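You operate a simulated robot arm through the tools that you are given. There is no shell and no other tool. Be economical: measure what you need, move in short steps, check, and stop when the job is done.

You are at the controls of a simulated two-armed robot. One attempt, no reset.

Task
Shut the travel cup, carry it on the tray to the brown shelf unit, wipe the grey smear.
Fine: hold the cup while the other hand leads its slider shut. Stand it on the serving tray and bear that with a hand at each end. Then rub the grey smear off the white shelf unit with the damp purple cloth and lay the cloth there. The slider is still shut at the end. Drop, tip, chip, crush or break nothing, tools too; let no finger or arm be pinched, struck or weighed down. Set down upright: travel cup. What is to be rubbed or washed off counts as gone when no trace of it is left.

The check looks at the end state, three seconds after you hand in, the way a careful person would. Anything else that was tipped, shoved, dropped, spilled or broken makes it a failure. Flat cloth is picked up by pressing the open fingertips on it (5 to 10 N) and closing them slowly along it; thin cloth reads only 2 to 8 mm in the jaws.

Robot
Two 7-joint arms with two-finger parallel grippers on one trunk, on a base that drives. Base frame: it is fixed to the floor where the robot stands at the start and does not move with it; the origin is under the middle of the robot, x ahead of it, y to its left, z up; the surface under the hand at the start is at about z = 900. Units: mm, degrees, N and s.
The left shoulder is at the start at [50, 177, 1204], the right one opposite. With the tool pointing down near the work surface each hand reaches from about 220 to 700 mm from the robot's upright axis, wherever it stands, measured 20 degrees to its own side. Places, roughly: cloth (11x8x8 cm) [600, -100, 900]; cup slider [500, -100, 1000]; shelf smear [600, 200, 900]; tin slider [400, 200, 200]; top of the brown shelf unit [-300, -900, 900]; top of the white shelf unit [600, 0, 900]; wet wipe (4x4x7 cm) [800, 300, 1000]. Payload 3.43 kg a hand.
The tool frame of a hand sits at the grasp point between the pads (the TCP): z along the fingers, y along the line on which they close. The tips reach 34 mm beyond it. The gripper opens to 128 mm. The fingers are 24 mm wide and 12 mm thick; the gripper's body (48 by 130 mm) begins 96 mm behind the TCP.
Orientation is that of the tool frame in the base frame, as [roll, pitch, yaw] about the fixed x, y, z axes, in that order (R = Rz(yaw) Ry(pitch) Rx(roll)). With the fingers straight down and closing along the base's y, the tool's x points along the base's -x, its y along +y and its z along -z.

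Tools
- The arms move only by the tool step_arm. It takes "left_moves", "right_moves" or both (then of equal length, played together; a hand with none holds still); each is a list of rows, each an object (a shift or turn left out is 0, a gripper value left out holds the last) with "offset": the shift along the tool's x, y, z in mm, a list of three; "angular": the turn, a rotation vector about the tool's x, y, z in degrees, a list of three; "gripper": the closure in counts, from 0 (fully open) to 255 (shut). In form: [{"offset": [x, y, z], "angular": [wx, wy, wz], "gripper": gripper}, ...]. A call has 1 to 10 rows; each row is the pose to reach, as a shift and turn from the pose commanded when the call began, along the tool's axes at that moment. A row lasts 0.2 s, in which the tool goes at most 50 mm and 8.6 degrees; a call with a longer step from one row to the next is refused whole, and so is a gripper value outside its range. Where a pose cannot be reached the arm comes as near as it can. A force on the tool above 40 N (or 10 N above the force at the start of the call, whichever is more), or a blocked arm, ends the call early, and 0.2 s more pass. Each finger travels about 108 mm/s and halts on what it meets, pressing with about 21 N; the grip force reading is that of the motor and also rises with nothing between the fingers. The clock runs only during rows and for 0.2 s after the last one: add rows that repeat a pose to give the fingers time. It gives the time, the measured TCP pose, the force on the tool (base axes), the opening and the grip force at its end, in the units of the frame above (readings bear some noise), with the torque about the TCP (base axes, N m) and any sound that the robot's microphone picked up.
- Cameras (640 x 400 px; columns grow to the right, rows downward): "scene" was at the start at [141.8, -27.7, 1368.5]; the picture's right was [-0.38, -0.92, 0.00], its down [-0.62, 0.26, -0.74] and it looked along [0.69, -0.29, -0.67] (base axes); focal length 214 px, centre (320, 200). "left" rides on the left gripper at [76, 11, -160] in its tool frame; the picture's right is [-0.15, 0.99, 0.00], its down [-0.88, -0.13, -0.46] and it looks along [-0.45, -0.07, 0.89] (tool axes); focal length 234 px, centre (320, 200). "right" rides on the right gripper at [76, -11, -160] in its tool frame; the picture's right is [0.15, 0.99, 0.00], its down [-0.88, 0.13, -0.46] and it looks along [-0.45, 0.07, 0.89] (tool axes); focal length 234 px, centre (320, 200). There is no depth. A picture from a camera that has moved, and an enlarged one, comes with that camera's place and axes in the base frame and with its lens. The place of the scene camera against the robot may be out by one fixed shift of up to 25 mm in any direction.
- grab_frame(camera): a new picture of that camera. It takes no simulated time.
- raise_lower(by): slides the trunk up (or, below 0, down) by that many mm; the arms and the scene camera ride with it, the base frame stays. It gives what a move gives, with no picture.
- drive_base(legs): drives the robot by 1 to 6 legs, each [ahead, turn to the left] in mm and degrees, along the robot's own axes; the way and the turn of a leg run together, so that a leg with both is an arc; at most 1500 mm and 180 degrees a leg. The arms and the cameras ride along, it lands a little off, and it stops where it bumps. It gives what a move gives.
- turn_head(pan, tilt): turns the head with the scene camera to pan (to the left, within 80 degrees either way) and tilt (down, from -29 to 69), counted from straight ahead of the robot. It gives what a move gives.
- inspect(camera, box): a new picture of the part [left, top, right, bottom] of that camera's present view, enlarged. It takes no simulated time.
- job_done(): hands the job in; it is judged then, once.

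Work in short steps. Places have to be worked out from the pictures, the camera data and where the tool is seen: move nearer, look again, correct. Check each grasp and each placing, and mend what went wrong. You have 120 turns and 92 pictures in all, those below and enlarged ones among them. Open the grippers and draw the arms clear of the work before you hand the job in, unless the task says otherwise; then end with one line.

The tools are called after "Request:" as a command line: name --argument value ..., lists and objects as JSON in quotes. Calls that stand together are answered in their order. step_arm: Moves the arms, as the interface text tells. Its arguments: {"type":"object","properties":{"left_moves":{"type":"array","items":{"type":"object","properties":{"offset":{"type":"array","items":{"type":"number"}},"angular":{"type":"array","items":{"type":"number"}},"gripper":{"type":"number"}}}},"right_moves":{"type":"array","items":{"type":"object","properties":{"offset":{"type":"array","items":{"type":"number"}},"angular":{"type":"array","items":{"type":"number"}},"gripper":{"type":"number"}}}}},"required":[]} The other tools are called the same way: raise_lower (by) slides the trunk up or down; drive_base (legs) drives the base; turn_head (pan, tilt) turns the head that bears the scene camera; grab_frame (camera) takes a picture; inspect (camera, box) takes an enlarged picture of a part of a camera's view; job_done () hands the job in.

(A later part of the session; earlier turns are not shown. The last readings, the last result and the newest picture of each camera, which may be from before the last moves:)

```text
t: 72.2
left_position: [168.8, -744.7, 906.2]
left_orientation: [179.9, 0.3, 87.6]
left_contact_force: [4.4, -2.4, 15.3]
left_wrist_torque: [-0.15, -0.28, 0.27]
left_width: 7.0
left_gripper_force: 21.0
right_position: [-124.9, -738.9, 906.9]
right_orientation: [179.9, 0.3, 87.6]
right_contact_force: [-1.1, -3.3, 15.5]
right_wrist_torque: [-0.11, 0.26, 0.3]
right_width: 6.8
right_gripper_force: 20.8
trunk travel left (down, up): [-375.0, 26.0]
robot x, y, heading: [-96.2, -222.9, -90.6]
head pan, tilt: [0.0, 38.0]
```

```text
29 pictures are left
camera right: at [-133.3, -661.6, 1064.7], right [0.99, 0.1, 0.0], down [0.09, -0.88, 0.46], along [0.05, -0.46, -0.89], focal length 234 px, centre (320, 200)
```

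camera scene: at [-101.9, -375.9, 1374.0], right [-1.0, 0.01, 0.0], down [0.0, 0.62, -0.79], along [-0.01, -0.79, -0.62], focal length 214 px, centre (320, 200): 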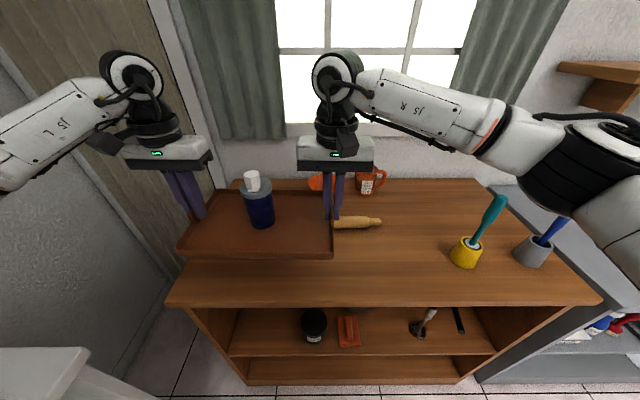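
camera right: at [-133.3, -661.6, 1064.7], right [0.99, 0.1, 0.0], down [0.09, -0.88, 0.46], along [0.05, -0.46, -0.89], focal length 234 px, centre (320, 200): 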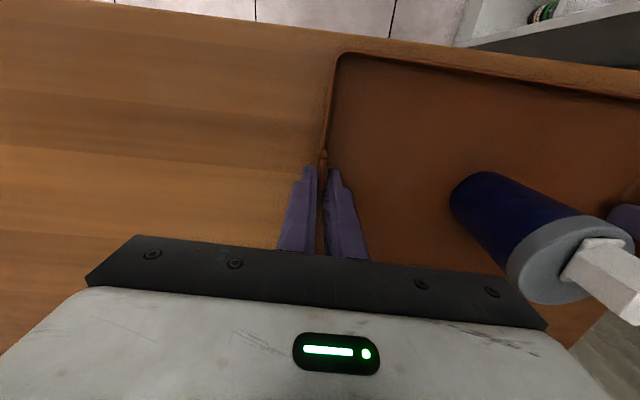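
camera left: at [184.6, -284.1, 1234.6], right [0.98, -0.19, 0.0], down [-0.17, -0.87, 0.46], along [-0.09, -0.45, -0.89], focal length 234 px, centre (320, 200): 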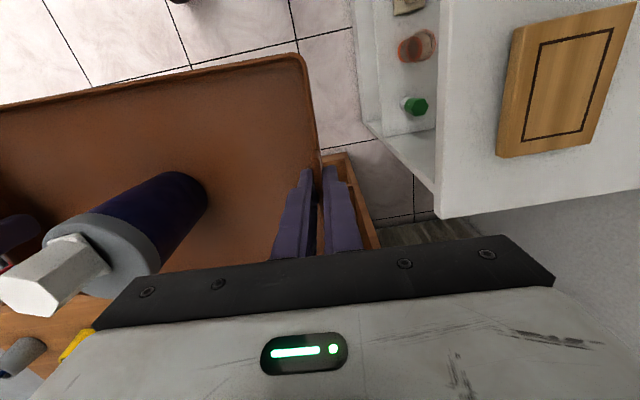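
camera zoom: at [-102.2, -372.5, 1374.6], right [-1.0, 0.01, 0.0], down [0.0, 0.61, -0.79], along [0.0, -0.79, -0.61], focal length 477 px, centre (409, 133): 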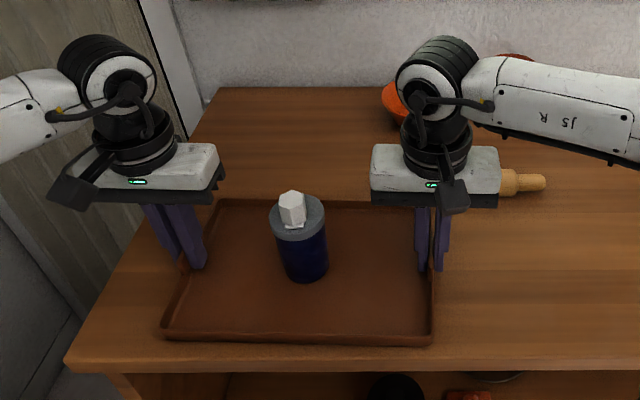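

The tray lies flat with the cup upright. I relieve the pressure, open both hands gently, then raise them straight up.

Request:
step_arm --left_moves '[{"offset": [0, 0, -3]}, {"offset": [0, 0, -3], "gripper": 236}, {"offset": [0, 0, -3], "gripper": 225}, {"offset": [0, 0, -3], "gripper": 205}, {"offset": [0, 0, -3], "gripper": 180}, {"offset": [0, 0, -3], "gripper": 160}, {"offset": [0, 0, -20]}, {"offset": [0, 0, -45]}, {"offset": [0, 0, -75]}, {"offset": [0, 0, -110]}]' --right_moves '[{"offset": [0, 0, -3]}, {"offset": [0, 0, -3], "gripper": 236}, {"offset": [0, 0, -3], "gripper": 225}, {"offset": [0, 0, -3], "gripper": 205}, {"offset": [0, 0, -3], "gripper": 180}, {"offset": [0, 0, -3], "gripper": 160}, {"offset": [0, 0, -20]}, {"offset": [0, 0, -45]}, {"offset": [0, 0, -75]}, {"offset": [0, 0, -110]}]'

Request:
grab_frame --camera "scene"

```text
t: 74.4
left_position: [168.9, -746.2, 1015.6]
left_orientation: [179.9, 0.1, 87.7]
left_contact_force: [-0.3, -0.2, -0.5]
left_wrist_torque: [-0.03, -0.02, 0.02]
left_width: 47.6
left_gripper_force: 0.0
right_position: [-125.6, -736.9, 1014.2]
right_orientation: [180.0, 0.2, 87.7]
right_contact_force: [0.4, 0.3, -0.5]
right_wrist_torque: [-0.04, 0.02, 0.02]
right_width: 47.6
right_gripper_force: 0.0
trunk travel left (down, up): [-375.0, 26.0]
robot x, y, heading: [-97.2, -224.1, -90.2]
head pan, tilt: [0.0, 38.0]
```

```text
28 pictures are left
camera scene: at [-102.1, -374.1, 1374.3], right [-1.0, 0.01, 0.0], down [0.0, 0.62, -0.79], along [-0.01, -0.79, -0.62], focal length 214 px, centre (320, 200)
```

scene: 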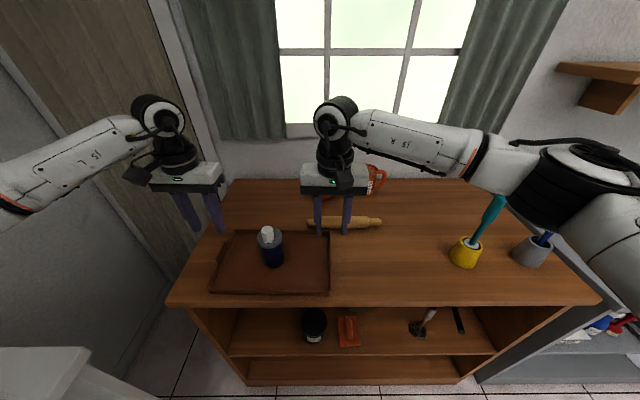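

The tray and cup sit well on the brown unit, clear of the pin. I raise and retract both hands.

Request:
step_arm --left_moves '[{"offset": [0, 0, -40]}, {"offset": [0, 0, -80]}, {"offset": [0, 0, -120]}, {"offset": [20, -10, -155]}, {"offset": [45, -30, -175]}, {"offset": [75, -55, -180]}, {"offset": [112, -75, -180]}, {"offset": [112, -75, -180]}, {"offset": [112, -75, -180]}]' --right_moves '[{"offset": [0, 0, -40]}, {"offset": [0, 0, -80]}, {"offset": [0, 0, -120]}, {"offset": [30, -15, -150]}, {"offset": [65, -45, -150]}, {"offset": [100, -75, -150]}, {"offset": [130, -105, -150]}, {"offset": [160, -135, -150]}, {"offset": [183, -152, -150]}]'

Request:
drive_base --legs '[[-225, 0], [0, 45], [0, 45.3], [95, 0]]'

Request:
turn_head --pan -5 --tilt 42

Request:
grab_frame --camera "scene"

```text
t: 76.4
left_position: [98.3, -629.2, 1196.8]
left_orientation: [-180.0, 0.2, 87.6]
left_contact_force: [-0.3, 0.3, 0.4]
left_wrist_torque: [0.0, 0.03, 0.0]
left_width: 47.6
left_gripper_force: 0.1
right_position: [-269.2, -548.1, 1165.0]
right_orientation: [-179.9, 0.2, 87.6]
right_contact_force: [0.6, 0.2, 0.0]
right_wrist_torque: [-0.05, -0.04, 0.0]
right_width: 47.8
right_gripper_force: 0.1
trunk travel left (down, up): [-375.0, 26.0]
robot x, y, heading: [-96.7, -224.4, -90.4]
head pan, tilt: [0.0, 38.0]
```

```text
t: 83.0
left_position: [403.7, 205.9, 1195.2]
left_orientation: [-179.9, 0.1, 178.3]
left_contact_force: [-0.1, 0.3, -0.2]
left_wrist_torque: [0.01, 0.02, 0.0]
left_width: 47.5
left_gripper_force: 0.0
right_position: [328.6, -162.7, 1164.4]
right_orientation: [179.9, 0.1, 178.4]
right_contact_force: [0.5, 0.1, 0.4]
right_wrist_torque: [0.01, 0.04, 0.0]
right_width: 47.8
right_gripper_force: 0.1
trunk travel left (down, up): [-375.0, 26.0]
robot x, y, heading: [-2.1, 5.8, 0.2]
head pan, tilt: [0.0, 38.0]
```

```text
t: 83.7
left_position: [402.6, 207.0, 1195.2]
left_orientation: [-179.9, 0.1, 178.4]
left_contact_force: [0.2, 0.2, 0.1]
left_wrist_torque: [-0.01, -0.01, 0.0]
left_width: 47.5
left_gripper_force: 0.0
right_position: [327.9, -161.6, 1163.3]
right_orientation: [180.0, 0.2, 178.3]
right_contact_force: [-0.1, 0.3, 0.3]
right_wrist_torque: [-0.03, -0.01, 0.0]
right_width: 47.8
right_gripper_force: 0.1
trunk travel left (down, up): [-375.0, 26.0]
robot x, y, heading: [-1.3, 8.5, 0.3]
head pan, tilt: [-5.0, 42.0]
```

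```text
27 pictures are left
camera scene: at [146.0, 5.1, 1368.4], right [-0.08, -1.0, 0.0], down [-0.67, 0.05, -0.74], along [0.74, -0.06, -0.67], focal length 214 px, centre (320, 200)
```

scene: 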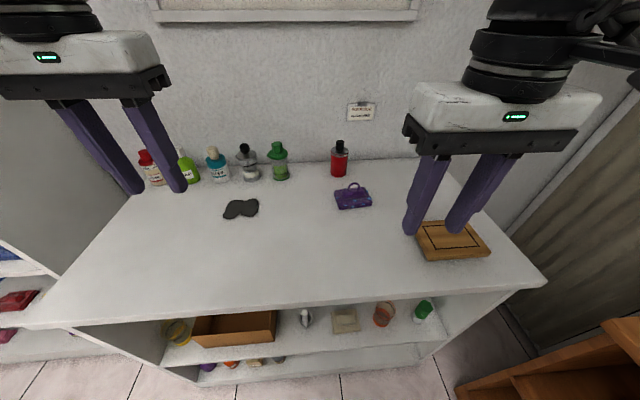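

The smear spans about x 602-690, y 158-270, and the cloth lies near (645, -145). I bring the right hand above the cloth for a close look.

Request:
step_arm --right_moves '[{"offset": [-40, 2, 8], "gripper": 90}, {"offset": [-80, 4, 16]}, {"offset": [-120, 5, 24]}, {"offset": [-160, 6, 34]}, {"offset": [-200, 7, 44]}, {"offset": [-235, 8, 54]}, {"offset": [-270, 9, 64]}, {"offset": [-290, 10, 74]}, {"offset": [-290, 10, 74]}]'

Request:
grab_frame --camera "right"

Request:
inspect --camera "scene" --box '[310, 150, 400, 230]'

```text
t: 85.7
left_position: [402.9, 206.7, 1195.2]
left_orientation: [-180.0, 0.2, 178.3]
left_contact_force: [1.3, 0.1, 1.0]
left_wrist_torque: [0.0, 0.0, -0.01]
left_width: 47.8
left_gripper_force: 0.1
right_position: [619.3, -162.1, 1090.2]
right_orientation: [-180.0, 0.3, 178.3]
right_contact_force: [-0.3, -0.2, 0.5]
right_wrist_torque: [0.03, -0.03, 0.02]
right_width: 82.7
right_gripper_force: 0.0
trunk travel left (down, up): [-375.0, 26.0]
robot x, y, heading: [-1.3, 8.6, 0.3]
head pan, tilt: [-5.0, 42.0]
```

```text
26 pictures are left
camera right: at [542.4, -170.7, 1248.8], right [-0.12, 0.99, 0.0], down [0.88, 0.1, 0.46], along [0.46, 0.05, -0.89], focal length 234 px, centre (320, 200)
```

right: 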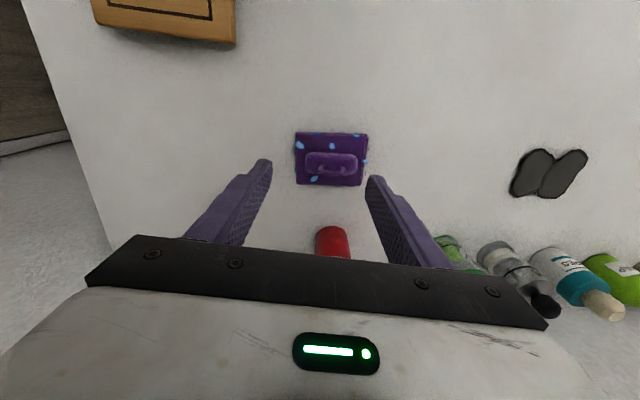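

```text
5.00 times, centred on (355, 190) of scene
camera zoom: at [146.0, 4.9, 1368.3], right [-0.08, -1.0, 0.0], down [-0.67, 0.05, -0.74], along [0.74, -0.06, -0.67], focal length 1072 px, centre (145, 250)
```

zoom: 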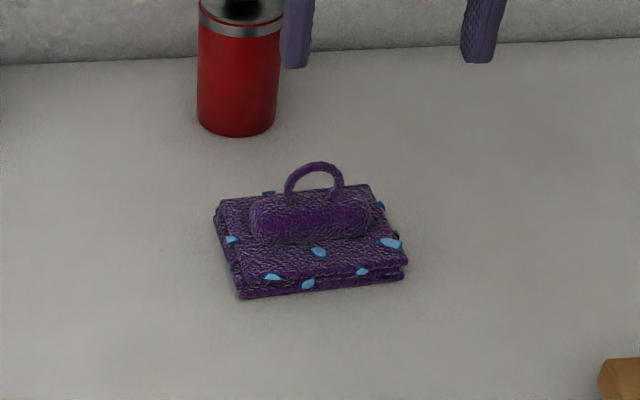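

The cloth is a folded slab with a ridge running along y, at about (645, -144), about 30 mm across. I turn the right hand 90° so that it can pinch across the ridge.

Request:
step_arm --right_moves '[{"offset": [-4, 3, 0], "angular": [0, 0, 8.5]}, {"offset": [-8, 6, 0], "angular": [0, 0, 17]}, {"offset": [-12, 9, 0], "angular": [0, 0, 25.5]}, {"offset": [-16, 11, 0], "angular": [0, 0, 34]}, {"offset": [-20, 13, 0], "angular": [0, 0, 42.5]}, {"offset": [-23, 15, 0], "angular": [0, 0, 51]}, {"offset": [-26, 17, 0], "angular": [0, 0, 59.5]}, {"offset": [-26, 18, 0], "angular": [0, 0, 68]}, {"offset": [-26, 18, 0], "angular": [0, 0, 76.5]}, {"offset": [-26, 18, 0], "angular": [0, 0, 85]}]'

Request:
grab_frame --camera "right"

```text
t: 87.9
left_position: [402.3, 205.0, 1195.0]
left_orientation: [-180.0, 0.1, 178.3]
left_contact_force: [0.2, -0.1, 0.3]
left_wrist_torque: [0.01, 0.0, 0.01]
left_width: 47.8
left_gripper_force: 0.0
right_position: [642.5, -143.9, 1090.6]
right_orientation: [179.8, 0.1, 93.1]
right_contact_force: [0.2, 0.1, -0.3]
right_wrist_torque: [-0.01, 0.02, 0.0]
right_width: 82.7
right_gripper_force: 0.0
right hand out of reach, approached as far as the arm can: row 7, 8
trunk travel left (down, up): [-375.0, 26.0]
robot x, y, heading: [-4.9, 5.7, 0.2]
head pan, tilt: [-5.0, 42.0]
```

```text
24 pictures are left
camera right: at [626.3, -68.3, 1250.0], right [0.98, 0.2, 0.0], down [0.18, -0.87, 0.46], along [0.09, -0.45, -0.89], focal length 234 px, centre (320, 200)
```

right: 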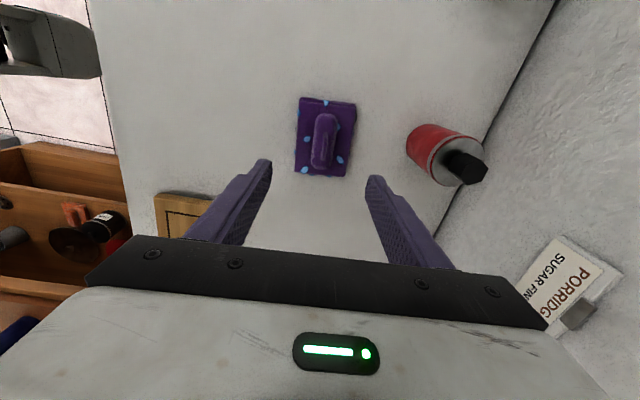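

The turned hand reaches (yaw 93°), and the ridge lies at about (646, -140). I narrow the opening to ~52 mm and go down to z≈985.

Request:
step_arm --right_moves '[{"offset": [4, 4, 15], "gripper": 150}, {"offset": [4, 4, 40]}, {"offset": [4, 4, 65]}, {"offset": [4, 4, 88]}, {"offset": [4, 4, 105]}, {"offset": [4, 4, 105]}]'

Request:
inspect --camera "right" --box '[230, 50, 410, 250]'

```text
t: 89.3
left_position: [403.5, 206.5, 1194.8]
left_orientation: [-179.9, 0.1, 178.2]
left_contact_force: [0.0, 0.0, -0.7]
left_wrist_torque: [0.01, -0.01, -0.01]
left_width: 47.8
left_gripper_force: 0.0
right_position: [647.9, -139.6, 987.3]
right_orientation: [179.8, 0.0, 93.2]
right_contact_force: [0.2, 0.4, 0.5]
right_wrist_torque: [-0.03, 0.0, 0.01]
right_width: 52.6
right_gripper_force: 0.2
trunk travel left (down, up): [-375.0, 26.0]
robot x, y, heading: [-2.8, 6.7, 0.3]
head pan, tilt: [-5.0, 42.0]
```

```text
2.00 times, centred on (320, 150) of right
camera zoom: at [631.8, -64.1, 1144.9], right [0.98, 0.2, 0.0], down [0.18, -0.87, 0.46], along [0.1, -0.45, -0.89], focal length 468 px, centre (320, 300)
```

zoom: 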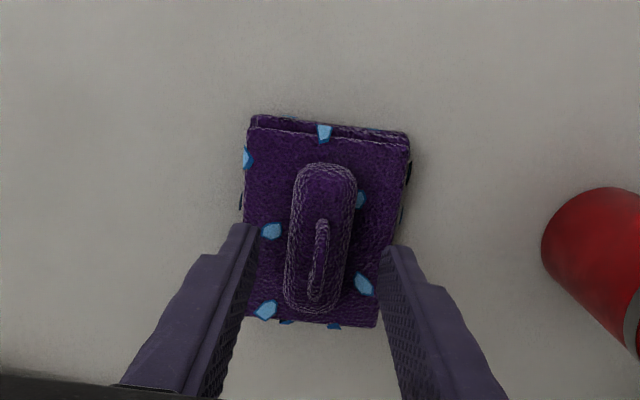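

The ridge is centred between the fingers. I descend in small steps watching for touch.

Request:
step_arm --right_moves '[{"offset": [0, 1.5, 10]}, {"offset": [0, 1.5, 20]}, {"offset": [0, 1.5, 24]}, {"offset": [0, 1.5, 24]}]'

Request:
step_arm --right_moves '[{"offset": [0, 0, 3]}, {"offset": [0, 0, 6]}, {"offset": [0, 0, 6]}]'

Request:
inspect --camera "right" --box '[230, 50, 410, 250]'

```text
t: 90.3
left_position: [402.9, 206.1, 1195.4]
left_orientation: [-179.9, 0.0, 178.2]
left_contact_force: [0.5, 0.2, 0.6]
left_wrist_torque: [-0.01, -0.05, -0.03]
left_width: 47.4
left_gripper_force: 0.1
right_position: [649.1, -137.9, 960.9]
right_orientation: [179.8, 0.0, 93.3]
right_contact_force: [-0.2, -1.2, 0.3]
right_wrist_torque: [-0.03, 0.0, 0.03]
right_width: 52.6
right_gripper_force: 0.1
trunk travel left (down, up): [-375.0, 26.0]
robot x, y, heading: [-0.5, 7.5, 0.3]
head pan, tilt: [-5.0, 42.0]
```

```text
t: 91.1
left_position: [403.5, 206.0, 1195.2]
left_orientation: [-179.8, 0.3, 178.3]
left_contact_force: [0.3, -0.1, -0.8]
left_wrist_torque: [-0.01, 0.02, 0.02]
left_width: 47.8
left_gripper_force: 0.2
right_position: [650.7, -139.1, 956.5]
right_orientation: [179.8, 0.0, 93.3]
right_contact_force: [-0.5, -0.2, -1.0]
right_wrist_torque: [0.01, 0.03, 0.01]
right_width: 52.6
right_gripper_force: 0.1
trunk travel left (down, up): [-375.0, 26.0]
robot x, y, heading: [-2.6, 9.5, 0.3]
head pan, tilt: [-5.0, 42.0]
```

```text
2.00 times, centred on (320, 150) of right
camera zoom: at [634.6, -64.3, 1114.9], right [0.98, 0.2, 0.0], down [0.18, -0.87, 0.46], along [0.1, -0.45, -0.89], focal length 468 px, centre (320, 300)
```

zoom: 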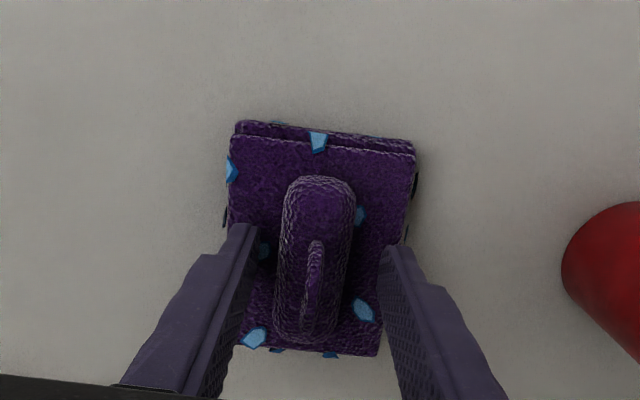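

Still free with tips at about z 922. I go lower in 3 mm steps.

Request:
step_arm --right_moves '[{"offset": [0, 0, 2]}, {"offset": [0, 0, 4]}, {"offset": [0, 0, 4]}]'

Request:
step_arm --right_moves '[{"offset": [0, 0, 2]}, {"offset": [0, 0, 3]}, {"offset": [0, 0, 3]}]'

```text
t: 91.9
left_position: [401.1, 206.1, 1195.2]
left_orientation: [-179.9, 0.0, 178.3]
left_contact_force: [-0.1, 0.1, -0.7]
left_wrist_torque: [0.03, -0.01, -0.02]
left_width: 47.7
left_gripper_force: 0.1
right_position: [650.7, -138.2, 952.4]
right_orientation: [179.8, 0.0, 93.4]
right_contact_force: [0.6, 0.1, -1.1]
right_wrist_torque: [-0.01, 0.02, -0.01]
right_width: 52.6
right_gripper_force: 0.0
trunk travel left (down, up): [-375.0, 26.0]
robot x, y, heading: [-1.7, 6.7, 0.2]
head pan, tilt: [-5.0, 42.0]
```

```text
t: 92.7
left_position: [402.8, 205.9, 1196.3]
left_orientation: [-179.8, 0.2, 178.2]
left_contact_force: [1.0, 0.5, -0.3]
left_wrist_torque: [0.0, -0.03, 0.0]
left_width: 47.5
left_gripper_force: 0.1
right_position: [649.5, -139.2, 948.7]
right_orientation: [179.7, 0.0, 93.4]
right_contact_force: [0.1, -1.6, 6.0]
right_wrist_torque: [-0.06, 0.16, 0.01]
right_width: 52.3
right_gripper_force: 0.0
trunk travel left (down, up): [-375.0, 26.0]
robot x, y, heading: [-1.5, 7.2, 0.3]
head pan, tilt: [-5.0, 42.0]
```

6 N of touch on the slab. Now I close slowly on the ridge.

Request:
step_arm --right_moves '[{"gripper": 165}, {"gripper": 175}, {"gripper": 185}, {"gripper": 195}, {"gripper": 205}, {"gripper": 215}, {"gripper": 230}, {"gripper": 245}, {"gripper": 255}, {"gripper": 255}]'

Request:
inspect --camera "right" --box '[230, 50, 410, 250]'

```text
t: 94.9
left_position: [401.5, 205.4, 1195.9]
left_orientation: [-179.8, 0.2, 178.4]
left_contact_force: [-0.2, -0.3, 0.3]
left_wrist_torque: [-0.01, -0.03, -0.01]
left_width: 47.9
left_gripper_force: 0.1
right_position: [650.1, -138.5, 950.3]
right_orientation: [179.7, 0.0, 93.3]
right_contact_force: [6.2, 0.0, 11.6]
right_wrist_torque: [0.07, -0.01, -0.05]
right_width: 29.3
right_gripper_force: 21.2
trunk travel left (down, up): [-375.0, 26.0]
robot x, y, heading: [-1.2, 9.6, 0.4]
head pan, tilt: [-5.0, 42.0]
```

```text
2.00 times, centred on (320, 150) of right
camera zoom: at [633.9, -63.5, 1108.8], right [0.98, 0.2, 0.01], down [0.18, -0.87, 0.46], along [0.1, -0.45, -0.89], focal length 468 px, centre (320, 300)
```

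zoom: 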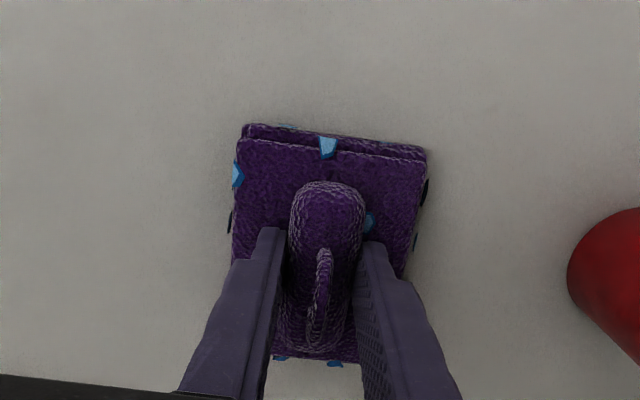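

The cloth is gripped (29 mm, 21 N). I lift it and draw it back toward the robot.

Request:
step_arm --right_moves '[{"offset": [0, 0, -20]}, {"offset": [0, 0, -50]}, {"offset": [0, 0, -85]}, {"offset": [0, 0, -120]}, {"offset": [0, -35, -140]}, {"offset": [0, -75, -150]}, {"offset": [0, -115, -150]}, {"offset": [0, -155, -150]}, {"offset": [0, -190, -150]}, {"offset": [0, -190, -150]}]'

Request:
inspect --camera "right" --box '[200, 40, 440, 250]'

```text
t: 97.1
left_position: [403.5, 205.3, 1195.3]
left_orientation: [-180.0, 0.1, 178.3]
left_contact_force: [0.3, -0.4, -0.4]
left_wrist_torque: [0.02, -0.01, 0.0]
left_width: 47.8
left_gripper_force: 0.1
right_position: [459.9, -149.5, 1100.3]
right_orientation: [179.8, 0.1, 93.3]
right_contact_force: [-0.6, 0.2, -1.1]
right_wrist_torque: [-0.01, 0.01, -0.01]
right_width: 29.2
right_gripper_force: 21.1
right hand out of reach, approached as far as the arm can: row 4
trunk travel left (down, up): [-375.0, 26.0]
robot x, y, heading: [-3.3, 4.9, 0.1]
head pan, tilt: [-5.0, 42.0]
```

```text
1.90 times, centred on (320, 145) of right
camera zoom: at [444.5, -74.0, 1258.8], right [0.98, 0.2, 0.0], down [0.18, -0.87, 0.46], along [0.09, -0.45, -0.89], focal length 446 px, centre (320, 305)
```

zoom: 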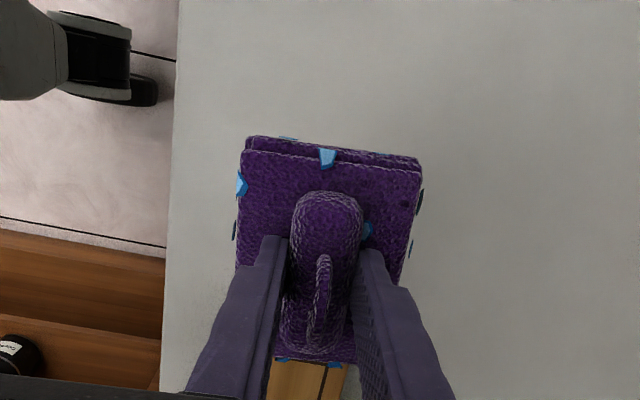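

The cloth hangs firmly. I shift the robot about 250 mm to the left, so that the smear is in front of the right hand.

Request:
drive_base --legs '[[0, -60], [-290, 0], [0, 60], [147, 0]]'

Request:
grab_frame --camera "scene"

```text
t: 105.3
left_position: [391.5, 468.2, 1194.9]
left_orientation: [-179.8, 0.2, 179.9]
left_contact_force: [0.0, 0.1, -0.1]
left_wrist_torque: [-0.01, 0.01, 0.0]
left_width: 47.9
left_gripper_force: 0.2
right_position: [458.5, 115.5, 1099.2]
right_orientation: [179.8, 0.1, 94.8]
right_contact_force: [0.4, -0.2, -0.9]
right_wrist_torque: [-0.02, -0.02, 0.0]
right_width: 29.4
right_gripper_force: 20.7
trunk travel left (down, up): [-375.0, 26.0]
robot x, y, heading: [-9.6, 258.6, 1.9]
head pan, tilt: [-5.0, 42.0]
```

```text
19 pictures are left
camera scene: at [140.4, 261.4, 1368.2], right [-0.06, -1.0, 0.0], down [-0.67, 0.04, -0.74], along [0.74, -0.04, -0.67], focal length 214 px, centre (320, 200)
```

scene: 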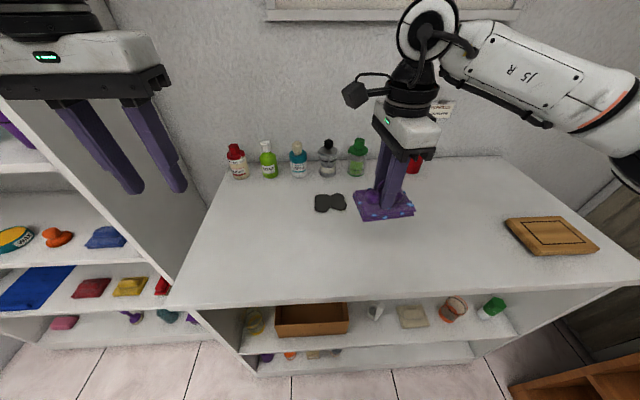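

The smear is at about (636, 198). I carry the cloth above it, at z≈1000.

Request:
step_arm --right_moves '[{"offset": [12, 32, 10]}, {"offset": [24, 64, 25]}, {"offset": [36, 96, 45]}, {"offset": [48, 128, 65]}, {"offset": [58, 158, 85]}, {"offset": [67, 183, 99]}, {"offset": [67, 183, 99]}]'

Request:
grab_frame --camera "right"

```text
t: 106.9
left_position: [391.0, 466.2, 1195.2]
left_orientation: [180.0, 0.1, 179.8]
left_contact_force: [-1.0, -0.4, 0.7]
left_wrist_torque: [0.03, 0.01, 0.0]
left_width: 47.9
left_gripper_force: 0.1
right_position: [633.9, 197.3, 1001.9]
right_orientation: [179.8, -0.1, 94.9]
right_contact_force: [0.0, -0.6, -0.6]
right_wrist_torque: [0.07, 0.04, -0.01]
right_width: 29.2
right_gripper_force: 20.9
trunk travel left (down, up): [-375.0, 26.0]
robot x, y, heading: [-12.8, 257.6, 1.8]
head pan, tilt: [-5.0, 42.0]
```

```text
18 pictures are left
camera right: at [616.1, 271.1, 1161.2], right [0.97, 0.23, 0.0], down [0.2, -0.87, 0.45], along [0.11, -0.44, -0.89], focal length 234 px, centre (320, 200)
```

right: 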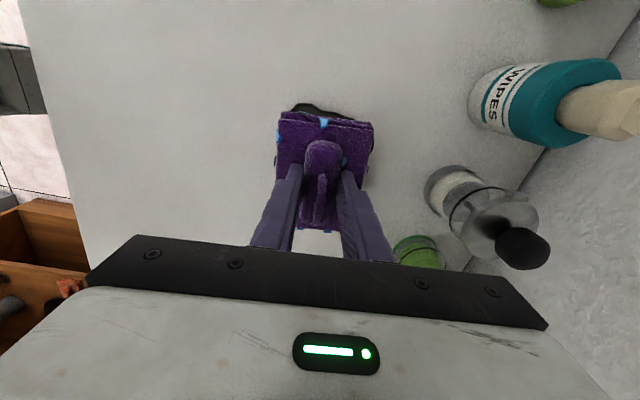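

The cloth covers most of the smear from above, and the bottles are far (x≥760). I lower to touch.

Request:
step_arm --right_moves '[{"offset": [0, 0, 15]}, {"offset": [0, 0, 30]}, {"offset": [0, 0, 42]}, {"offset": [0, 0, 48]}, {"offset": [0, 0, 48]}]'

Request:
step_arm --right_moves '[{"offset": [0, 0, 2]}, {"offset": [0, 0, 4]}, {"offset": [0, 0, 4]}]'

```text
t: 108.1
left_position: [390.9, 468.5, 1195.5]
left_orientation: [-179.9, 0.1, 179.9]
left_contact_force: [-0.5, 0.0, 0.2]
left_wrist_torque: [-0.02, -0.02, -0.02]
left_width: 47.9
left_gripper_force: 0.2
right_position: [634.6, 198.3, 953.8]
right_orientation: [179.8, 0.0, 94.8]
right_contact_force: [0.1, 0.1, -1.0]
right_wrist_torque: [0.04, 0.01, -0.01]
right_width: 29.4
right_gripper_force: 20.3
trunk travel left (down, up): [-375.0, 26.0]
robot x, y, heading: [-11.3, 259.1, 2.0]
head pan, tilt: [-5.0, 42.0]
```

```text
t: 108.9
left_position: [390.7, 468.7, 1195.4]
left_orientation: [-180.0, 0.3, 179.9]
left_contact_force: [0.3, -0.1, 0.4]
left_wrist_torque: [0.03, 0.0, -0.03]
left_width: 47.6
left_gripper_force: 0.1
right_position: [635.6, 197.1, 951.0]
right_orientation: [179.7, 0.0, 94.9]
right_contact_force: [0.4, -1.2, 4.8]
right_wrist_torque: [-0.15, 0.13, 0.01]
right_width: 29.1
right_gripper_force: 20.9
trunk travel left (down, up): [-375.0, 26.0]
robot x, y, heading: [-9.5, 256.1, 1.6]
head pan, tilt: [-5.0, 42.0]
```

Light contact, 5 N. I press slightly more and rub in strokes over the smear, first the near line.

Request:
step_arm --right_moves '[{"offset": [0, -15, 1.5]}, {"offset": [0, -30, 1.5]}, {"offset": [22, -30, 1.5]}, {"offset": [45, -30, 1.5]}, {"offset": [22, -30, 1.5]}, {"offset": [0, -30, 1.5]}, {"offset": [-22, -30, 1.5]}, {"offset": [-40, -30, 1.5]}, {"offset": [-40, -15, 1.5]}, {"offset": [-40, 0, 1.5]}]'

Request:
step_arm --right_moves '[{"offset": [20, 0, 0]}, {"offset": [42, 0, 0]}, {"offset": [64, 0, 0]}, {"offset": [86, 0, 0]}, {"offset": [86, 15, 0]}, {"offset": [86, 30, 0]}, {"offset": [64, 30, 0]}, {"offset": [42, 30, 0]}, {"offset": [20, 30, 0]}, {"offset": [0, 30, 0]}]'

```text
t: 111.1
left_position: [389.3, 471.2, 1196.4]
left_orientation: [-179.9, 0.2, 180.0]
left_contact_force: [-0.5, -0.7, 0.3]
left_wrist_torque: [-0.03, -0.02, 0.02]
left_width: 48.0
left_gripper_force: 0.1
right_position: [642.3, 160.2, 951.1]
right_orientation: [179.8, 0.1, 95.0]
right_contact_force: [-0.4, 8.5, 19.4]
right_wrist_torque: [0.9, 0.25, -0.07]
right_width: 29.4
right_gripper_force: 21.1
right hand out of reach, approached as far as the arm can: row 1, 2, 3, 4, 5, 6, 7, 8, 9, 10
trunk travel left (down, up): [-375.0, 26.0]
robot x, y, heading: [-7.2, 258.9, 1.7]
head pan, tilt: [-5.0, 42.0]
```

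```text
t: 113.3
left_position: [388.1, 470.2, 1196.7]
left_orientation: [-179.9, 0.3, 180.0]
left_contact_force: [-0.7, -0.4, -0.1]
left_wrist_torque: [0.0, 0.01, 0.0]
left_width: 47.9
left_gripper_force: 0.0
right_position: [644.3, 159.6, 950.5]
right_orientation: [179.5, -0.1, 95.1]
right_contact_force: [-1.1, 8.9, 21.5]
right_wrist_torque: [0.95, 0.6, -0.12]
right_width: 29.2
right_gripper_force: 20.5
right hand out of reach, approached as far as the arm can: row 2, 3, 4, 5, 6, 7, 8, 9, 10
trunk travel left (down, up): [-375.0, 26.0]
robot x, y, heading: [-11.6, 258.0, 1.7]
head pan, tilt: [-5.0, 42.0]
```

The arm is at its reach limit on the far side. I lift the cloth a little, pull it back and look at the result so far.

Request:
step_arm --right_moves '[{"offset": [0, 0, -15]}, {"offset": [0, -15, -45]}, {"offset": [0, -50, -60]}, {"offset": [0, -90, -60]}, {"offset": [0, -130, -60]}, {"offset": [0, -130, -60]}]'

Request:
inspect --camera "scene" --box '[270, 150, 430, 260]'

```text
t: 114.7
left_position: [391.2, 469.0, 1194.3]
left_orientation: [-179.8, 0.0, 179.8]
left_contact_force: [-0.9, 0.9, 1.3]
left_wrist_torque: [0.01, 0.0, 0.01]
left_width: 47.7
left_gripper_force: 0.1
right_position: [641.6, 164.4, 998.6]
right_orientation: [179.9, 0.0, 94.8]
right_contact_force: [-0.1, -0.2, -0.8]
right_wrist_torque: [0.0, -0.01, 0.0]
right_width: 29.1
right_gripper_force: 20.9
right hand out of reach, approached as far as the arm can: row 2, 3, 4, 5, 6
trunk travel left (down, up): [-375.0, 26.0]
robot x, y, heading: [-6.9, 257.2, 1.9]
head pan, tilt: [-5.0, 42.0]
```

```text
3.64 times, centred on (350, 205) of scene
camera zoom: at [139.5, 261.4, 1368.3], right [-0.06, -1.0, 0.0], down [-0.67, 0.04, -0.74], along [0.74, -0.04, -0.67], focal length 780 px, centre (211, 182)
```

zoom: 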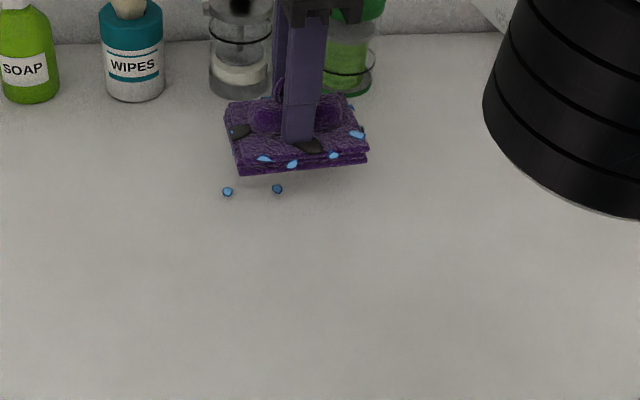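

The smear looks wiped away except perhaps under the cloth, but the arm is stuck near a limit. I try to bring it back the way it came, via (600, 195, 1010).

Request:
step_arm --right_moves '[{"offset": [10, 16, 0]}, {"offset": [20, 33, 0]}, {"offset": [30, 50, 0]}, {"offset": [35, 66, -10]}, {"offset": [35, 66, -20]}, {"offset": [35, 66, -20]}]'

```text
t: 116.1
left_position: [390.8, 469.0, 1197.2]
left_orientation: [-179.9, 0.2, 179.9]
left_contact_force: [-0.1, 0.2, -0.6]
left_wrist_torque: [-0.04, 0.05, 0.01]
left_width: 47.8
left_gripper_force: 0.2
right_position: [638.7, 179.6, 1011.5]
right_orientation: [179.8, 0.0, 94.7]
right_contact_force: [0.1, -0.5, -0.2]
right_wrist_torque: [0.0, 0.03, 0.02]
right_width: 29.3
right_gripper_force: 20.9
right hand out of reach, approached as far as the arm can: row 1, 2, 3, 4, 5, 6
trunk travel left (down, up): [-375.0, 26.0]
robot x, y, heading: [-8.0, 259.1, 1.8]
head pan, tilt: [-5.0, 42.0]
```

A joint seems at its limit, so I relieve it by turning the hand 24° back in yaw while rising.

Request:
step_arm --right_moves '[{"offset": [0, 0, -10], "angular": [0, 0, -8]}, {"offset": [0, 0, -20], "angular": [0, 0, -16]}, {"offset": [0, 0, -30], "angular": [0, 0, -24]}, {"offset": [0, 0, -40], "angular": [0, 0, -30]}, {"offset": [0, 0, -40], "angular": [0, 0, -30]}]'

Request:
grab_frame --camera "scene"

```text
t: 117.3
left_position: [391.4, 468.2, 1195.1]
left_orientation: [-179.9, 0.1, 179.9]
left_contact_force: [0.6, 0.4, 0.3]
left_wrist_torque: [-0.01, 0.0, 0.01]
left_width: 47.8
left_gripper_force: 0.1
right_position: [636.7, 177.5, 1050.1]
right_orientation: [179.8, 0.0, 124.9]
right_contact_force: [0.0, 0.1, -1.3]
right_wrist_torque: [0.0, 0.0, 0.02]
right_width: 29.1
right_gripper_force: 21.4
right hand out of reach, approached as far as the arm can: row 3, 4, 5
trunk travel left (down, up): [-375.0, 26.0]
robot x, y, heading: [-9.3, 260.2, 2.0]
head pan, tilt: [-5.0, 42.0]
```

```text
16 pictures are left
camera scene: at [139.7, 261.1, 1368.3], right [-0.06, -1.0, 0.0], down [-0.67, 0.04, -0.74], along [0.74, -0.04, -0.67], focal length 214 px, centre (320, 200)
```

scene: 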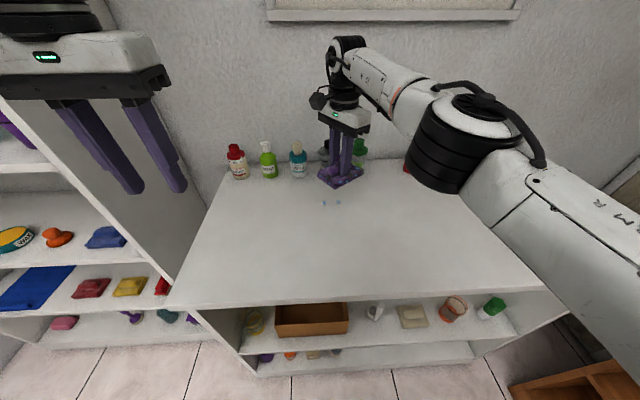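

The arm is free to turn again. I zoom on the wiped spot.

Request:
inspect --camera "scene" --box '[285, 160, 385, 230]'

Request:
grab_frame --camera "right"

```text
5.71 times, centred on (335, 195) of scene
camera zoom: at [139.7, 261.1, 1368.3], right [-0.06, -1.0, 0.0], down [-0.67, 0.04, -0.74], along [0.74, -0.04, -0.67], focal length 1226 px, centre (234, 229)
```

zoom: 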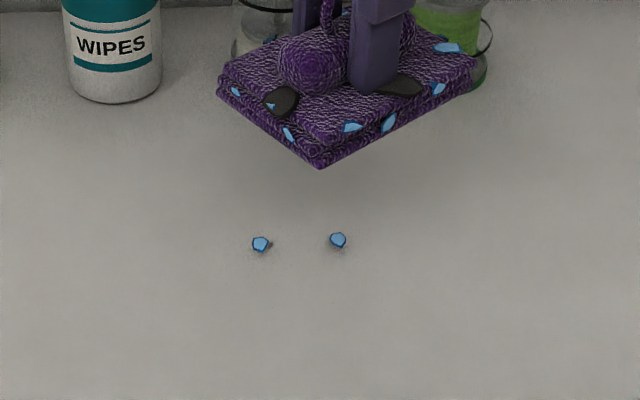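

```text
14 pictures are left
camera right: at [582.2, 232.9, 1208.4], right [0.73, 0.69, 0.0], down [0.61, -0.65, 0.46], along [0.32, -0.33, -0.89], focal length 234 px, centre (320, 200)
```

right: 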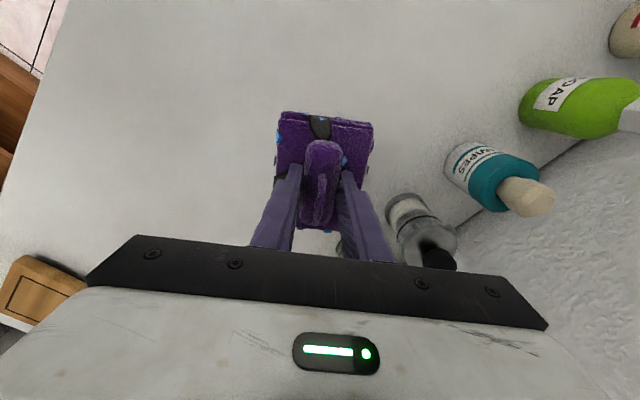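

The grey smear is gone, its soil is now on the cloth, and two tiny blue water beads sit where its lobes were. I turn the hand to its easy yaw of 180° before a second, lighter wipe over them.

Request:
step_arm --right_moves '[{"offset": [0, 0, 0], "angular": [0, 0, -8]}, {"offset": [0, 0, 0], "angular": [0, 0, -16]}, {"offset": [0, 0, 0], "angular": [0, 0, -24]}, {"offset": [0, 0, 0], "angular": [0, 0, -32]}, {"offset": [0, 0, 0], "angular": [0, 0, -40]}, {"offset": [0, 0, 0], "angular": [0, 0, -48]}, {"offset": [0, 0, 0], "angular": [0, 0, -55]}, {"offset": [0, 0, 0], "angular": [0, 0, -55]}]'

```text
t: 119.1
left_position: [391.3, 468.2, 1195.5]
left_orientation: [-179.9, 0.1, 179.9]
left_contact_force: [0.7, 0.2, -1.1]
left_wrist_torque: [0.01, -0.02, -0.01]
left_width: 47.6
left_gripper_force: 0.1
right_position: [635.0, 177.0, 1048.1]
right_orientation: [-180.0, 0.2, 179.9]
right_contact_force: [0.1, -1.0, -0.9]
right_wrist_torque: [0.0, 0.02, 0.0]
right_width: 29.2
right_gripper_force: 20.5
trunk travel left (down, up): [-375.0, 26.0]
robot x, y, heading: [-6.8, 256.6, 1.7]
head pan, tilt: [-5.0, 42.0]
```

Reachable and level. I lower onto the spot at (635, 190) for a light second rub.

Request:
step_arm --right_moves '[{"offset": [0, 5, 25]}, {"offset": [0, 13, 50]}, {"offset": [0, 13, 75]}, {"offset": [0, 13, 90]}, {"offset": [0, 13, 95]}, {"offset": [0, 13, 97]}, {"offset": [0, 13, 97]}]'

Request:
step_arm --right_moves '[{"offset": [0, 15, 0]}, {"offset": [0, 32, 0]}, {"offset": [0, 15, 0]}, {"offset": [0, -10, 0]}, {"offset": [0, -32, 0]}, {"offset": [15, -32, 0]}, {"offset": [15, -10, 0]}, {"offset": [15, 15, 0]}, {"offset": [15, 32, 0]}, {"offset": [0, 32, 0]}]'

```text
t: 120.7
left_position: [390.2, 467.8, 1195.1]
left_orientation: [-179.9, 0.1, 179.9]
left_contact_force: [0.3, -0.8, -0.2]
left_wrist_torque: [0.01, 0.01, 0.01]
left_width: 47.8
left_gripper_force: 0.1
right_position: [636.0, 188.2, 952.2]
right_orientation: [179.9, 0.2, 179.8]
right_contact_force: [0.1, 0.0, -0.3]
right_wrist_torque: [0.0, 0.02, -0.04]
right_width: 29.0
right_gripper_force: 21.1
trunk travel left (down, up): [-375.0, 26.0]
robot x, y, heading: [-9.1, 260.8, 1.8]
head pan, tilt: [-5.0, 42.0]
```

```text
t: 122.9
left_position: [391.1, 469.0, 1195.6]
left_orientation: [-179.9, 0.1, 179.9]
left_contact_force: [0.2, 0.8, 0.6]
left_wrist_torque: [0.0, 0.0, -0.06]
left_width: 47.8
left_gripper_force: 0.1
right_position: [626.5, 218.8, 952.2]
right_orientation: [-180.0, 0.2, 179.6]
right_contact_force: [0.2, 0.5, 0.1]
right_wrist_torque: [0.0, 0.02, 0.0]
right_width: 29.2
right_gripper_force: 21.4
right hand out of reach, approached as far as the arm can: row 1, 2, 3, 10
trunk travel left (down, up): [-375.0, 26.0]
robot x, y, heading: [-7.9, 256.7, 1.9]
head pan, tilt: [-5.0, 42.0]
```

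No contact in that pass, being just above the surface. I lower about 3 mm and repeat with the cloth slightly nearer.

Request:
step_arm --right_moves '[{"offset": [8, 0, 2]}, {"offset": [8, 0, 3.5]}, {"offset": [8, -20, 3.5]}, {"offset": [8, -42, 3.5]}, {"offset": [8, -64, 3.5]}, {"offset": [22, -64, 3.5]}, {"offset": [22, -42, 3.5]}, {"offset": [22, -20, 3.5]}, {"offset": [22, 0, 3.5]}, {"offset": [22, 0, 3.5]}]'

Request:
step_arm --right_moves '[{"offset": [-10, -15, 0]}, {"offset": [-10, -35, 0]}, {"offset": [-10, -55, 0]}, {"offset": [0, -35, 0]}, {"offset": [0, -15, 0]}, {"offset": [10, 0, -15]}, {"offset": [40, 0, -40]}, {"offset": [80, 0, -60]}, {"offset": [120, 0, -60]}, {"offset": [120, 0, -60]}]'

Request:
grab_frame --camera "scene"

```text
t: 125.1
left_position: [389.2, 470.1, 1195.2]
left_orientation: [-179.9, 0.2, 179.9]
left_contact_force: [-0.5, -0.3, -0.2]
left_wrist_torque: [-0.01, 0.02, -0.02]
left_width: 47.6
left_gripper_force: 0.1
right_position: [603.0, 219.1, 951.5]
right_orientation: [179.9, 0.3, 179.9]
right_contact_force: [-0.2, -2.5, 10.3]
right_wrist_torque: [-0.23, 0.05, -0.03]
right_width: 29.4
right_gripper_force: 21.5
trunk travel left (down, up): [-375.0, 26.0]
robot x, y, heading: [-11.3, 258.0, 1.9]
head pan, tilt: [-5.0, 42.0]
```

```text
t: 127.3
left_position: [390.3, 469.5, 1196.1]
left_orientation: [-179.9, 0.0, 179.9]
left_contact_force: [-0.1, -0.8, 0.3]
left_wrist_torque: [-0.02, -0.03, 0.04]
left_width: 47.7
left_gripper_force: 0.1
right_position: [483.9, 219.0, 1009.6]
right_orientation: [-179.9, 0.2, 179.9]
right_contact_force: [0.7, 0.8, -0.3]
right_wrist_torque: [-0.03, 0.02, 0.0]
right_width: 28.9
right_gripper_force: 20.8
trunk travel left (down, up): [-375.0, 26.0]
robot x, y, heading: [-9.0, 260.4, 1.8]
head pan, tilt: [-5.0, 42.0]
```

```text
13 pictures are left
camera scene: at [139.7, 261.6, 1368.3], right [-0.06, -1.0, 0.0], down [-0.67, 0.04, -0.74], along [0.74, -0.04, -0.67], focal length 214 px, centre (320, 200)
```

scene: 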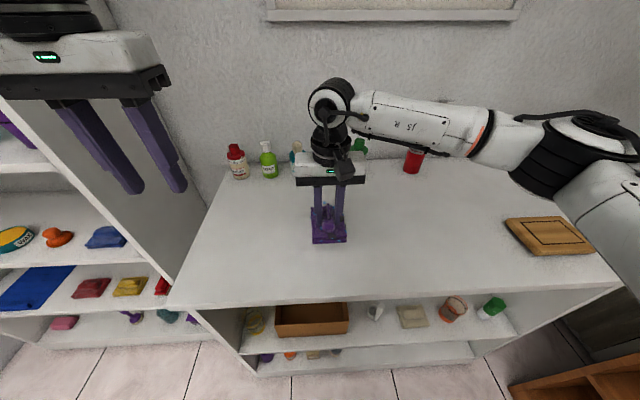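

I move the cloth to the right, over a free part of the white top, to reveal the wiped area.

Request:
step_arm --right_moves '[{"offset": [-10, -40, 0]}, {"offset": [-20, -80, 0]}, {"offset": [-30, -120, 0]}, {"offset": [-40, -150, 0]}, {"offset": [-40, -170, 0]}, {"offset": [-40, -170, 0]}]'

Request:
inspect --camera "scene" --box '[270, 160, 430, 260]'

```text
t: 128.7
left_position: [390.7, 469.5, 1195.6]
left_orientation: [-179.8, 0.1, 179.8]
left_contact_force: [0.6, 0.1, -0.4]
left_wrist_torque: [0.02, 0.0, 0.01]
left_width: 47.8
left_gripper_force: 0.1
right_position: [526.4, 49.8, 1009.0]
right_orientation: [180.0, 0.2, 179.8]
right_contact_force: [0.0, 0.0, -0.5]
right_wrist_torque: [0.02, 0.01, -0.01]
right_width: 29.4
right_gripper_force: 20.8
trunk travel left (down, up): [-375.0, 26.0]
robot x, y, heading: [-7.8, 260.8, 1.9]
head pan, tilt: [-5.0, 42.0]
```

```text
4.00 times, centred on (350, 210) of scene
camera zoom: at [139.6, 261.6, 1368.3], right [-0.06, -1.0, 0.0], down [-0.67, 0.04, -0.74], along [0.74, -0.04, -0.67], focal length 858 px, centre (200, 160)
```

zoom: 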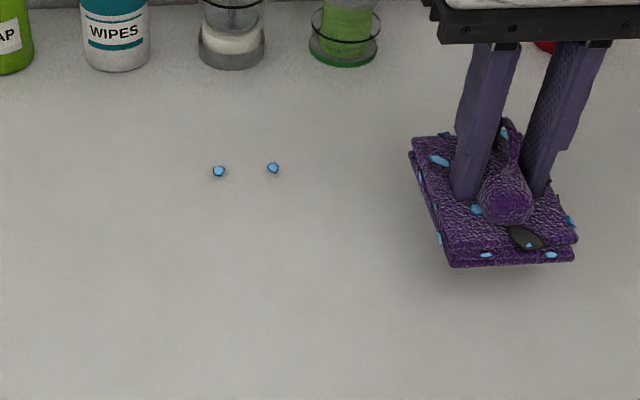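

The grey is completely gone; only two tiny clear-blue water beads remain. I make one firmer drying pass over them to be thorough.

Request:
step_arm --right_moves '[{"offset": [-30, 45, 0]}, {"offset": [-60, 90, 10]}, {"offset": [-85, 120, 30]}, {"offset": [-92, 145, 50]}, {"offset": [-92, 145, 58]}, {"offset": [-92, 145, 60]}, {"offset": [-92, 165, 60]}, {"offset": [-92, 185, 60]}, {"offset": [-92, 160, 60]}, {"offset": [-92, 135, 60]}]'

Request:
step_arm --right_moves '[{"offset": [0, -22, 1.5]}, {"offset": [10, -22, 1.5]}, {"offset": [10, 0, 1.5]}, {"offset": [10, 25, 1.5]}, {"offset": [10, 50, 1.5]}, {"offset": [-5, 50, 1.5]}, {"offset": [-5, 25, 1.5]}, {"offset": [-5, 0, 1.5]}, {"offset": [-5, -22, 1.5]}, {"offset": [0, 0, 1.5]}]'

Request:
step_arm --right_moves '[{"offset": [0, -10, -15]}, {"offset": [20, -40, -40]}, {"offset": [50, -75, -58]}, {"offset": [80, -110, -58]}, {"offset": [92, -140, -58]}, {"offset": [92, -140, -58]}]'

Request:
inspect --camera "scene" --box '[270, 160, 430, 260]'

```text
refused: row 1 steps farther than a row can; nothing moved
```

```text
t: 130.9
left_position: [390.5, 469.1, 1195.0]
left_orientation: [-179.9, 0.0, 179.9]
left_contact_force: [0.2, 0.4, -0.3]
left_wrist_torque: [-0.01, 0.02, 0.03]
left_width: 47.7
left_gripper_force: 0.2
right_position: [524.2, 50.6, 1010.0]
right_orientation: [-180.0, 0.1, 179.8]
right_contact_force: [-0.4, 0.7, -1.0]
right_wrist_torque: [-0.03, 0.0, -0.01]
right_width: 29.0
right_gripper_force: 21.1
trunk travel left (down, up): [-375.0, 26.0]
robot x, y, heading: [-6.7, 260.4, 1.7]
head pan, tilt: [-5.0, 42.0]
```

```text
t: 132.3
left_position: [391.3, 469.4, 1195.4]
left_orientation: [-180.0, 0.1, 180.0]
left_contact_force: [-0.6, -0.7, -0.2]
left_wrist_torque: [-0.02, 0.0, -0.02]
left_width: 47.8
left_gripper_force: 0.0
right_position: [430.6, -91.2, 1065.8]
right_orientation: [-179.9, 0.3, 179.8]
right_contact_force: [-0.2, 0.5, -0.6]
right_wrist_torque: [-0.02, 0.0, 0.0]
right_width: 29.2
right_gripper_force: 21.1
trunk travel left (down, up): [-375.0, 26.0]
robot x, y, heading: [-8.1, 260.7, 1.5]
head pan, tilt: [-5.0, 42.0]
```

```text
4.00 times, centred on (350, 210) of scene
camera zoom: at [139.6, 261.6, 1368.3], right [-0.06, -1.0, 0.0], down [-0.67, 0.04, -0.74], along [0.74, -0.04, -0.67], focal length 858 px, centre (200, 160)
```

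zoom: 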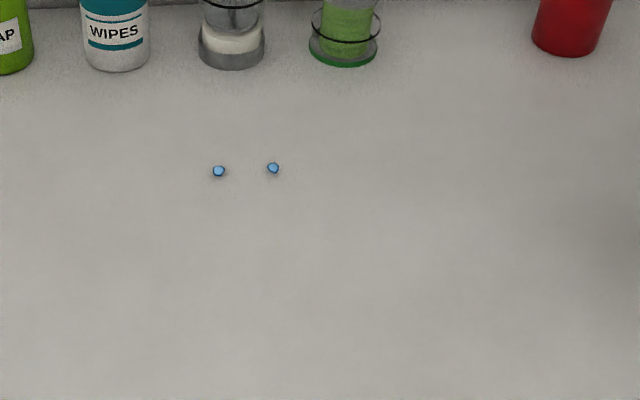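

The first part was refused (step too long), so nothing was wiped; the hand only moved in the air. I redo the pass, first going back above the spot.

Request:
step_arm --right_moves '[{"offset": [-23, 35, 5]}, {"offset": [-46, 70, 10]}, {"offset": [-69, 105, 15]}, {"offset": [-92, 140, 22]}, {"offset": [-115, 175, 30]}, {"offset": [-138, 210, 40]}, {"offset": [-161, 248, 50]}, {"offset": [-187, 286, 58]}, {"offset": [-187, 286, 85]}, {"offset": [-187, 286, 108]}]'

Request:
step_arm --right_moves '[{"offset": [0, 0, 5]}, {"offset": [0, 0, 10]}, {"offset": [0, 20, 11]}, {"offset": [0, 40, 11]}, {"offset": [0, 20, 11]}, {"offset": [0, 0, 11]}, {"offset": [0, -20, 11]}, {"offset": [0, -40, 11]}, {"offset": [0, -20, 11]}, {"offset": [0, 0, 11]}]'

Request:
step_arm --right_moves '[{"offset": [-12, 20, 0]}, {"offset": [-12, 40, 0]}, {"offset": [-12, 20, 0]}, {"offset": [-12, 0, 0]}, {"offset": [-12, -20, 0]}, {"offset": [-12, -40, 0]}, {"offset": [10, -40, 0]}, {"offset": [10, -15, 0]}, {"offset": [10, 15, 0]}, {"offset": [10, 40, 0]}]'

```text
t: 134.5
left_position: [390.5, 470.4, 1195.8]
left_orientation: [-179.9, 0.1, 180.0]
left_contact_force: [0.2, 0.2, 0.3]
left_wrist_torque: [-0.02, 0.01, 0.0]
left_width: 47.9
left_gripper_force: 0.0
right_position: [619.8, 197.2, 958.0]
right_orientation: [180.0, 0.2, 179.9]
right_contact_force: [0.0, -0.4, -1.1]
right_wrist_torque: [-0.02, -0.01, 0.0]
right_width: 29.2
right_gripper_force: 21.0
trunk travel left (down, up): [-375.0, 26.0]
robot x, y, heading: [-10.4, 256.8, 1.8]
head pan, tilt: [-5.0, 42.0]
```

```text
t: 136.7
left_position: [389.3, 470.0, 1196.6]
left_orientation: [-179.9, 0.2, 179.9]
left_contact_force: [0.7, -0.4, -0.2]
left_wrist_torque: [0.03, 0.01, -0.01]
left_width: 47.7
left_gripper_force: 0.0
right_position: [619.4, 195.5, 949.4]
right_orientation: [-179.8, 0.5, 179.8]
right_contact_force: [0.9, -7.4, 22.2]
right_wrist_torque: [-0.46, 0.3, 0.12]
right_width: 29.5
right_gripper_force: 20.7
trunk travel left (down, up): [-375.0, 26.0]
robot x, y, heading: [-8.9, 260.8, 1.8]
head pan, tilt: [-5.0, 42.0]
```

```text
t: 138.7
left_position: [391.4, 467.0, 1194.9]
left_orientation: [-179.9, 0.2, 179.8]
left_contact_force: [-0.4, 0.0, -0.5]
left_wrist_torque: [0.02, 0.01, -0.02]
left_width: 47.7
left_gripper_force: 0.0
right_position: [630.6, 198.5, 950.4]
right_orientation: [-179.1, 0.0, 178.8]
right_contact_force: [-4.1, -3.9, 12.5]
right_wrist_torque: [0.25, -0.06, 0.07]
right_width: 29.6
right_gripper_force: 21.4
right hand out of reach, approached as far as the arm can: row 1, 2, 4, 5, 6, 7, 8, 9
trunk travel left (down, up): [-375.0, 26.0]
robot x, y, heading: [-8.9, 258.9, 1.6]
head pan, tilt: [-5.0, 42.0]
stopped in row 10 (right hand): the force on the tool passed its limit at 55 N (the readings are from after the stop); the commanded pose is now the measured one
```

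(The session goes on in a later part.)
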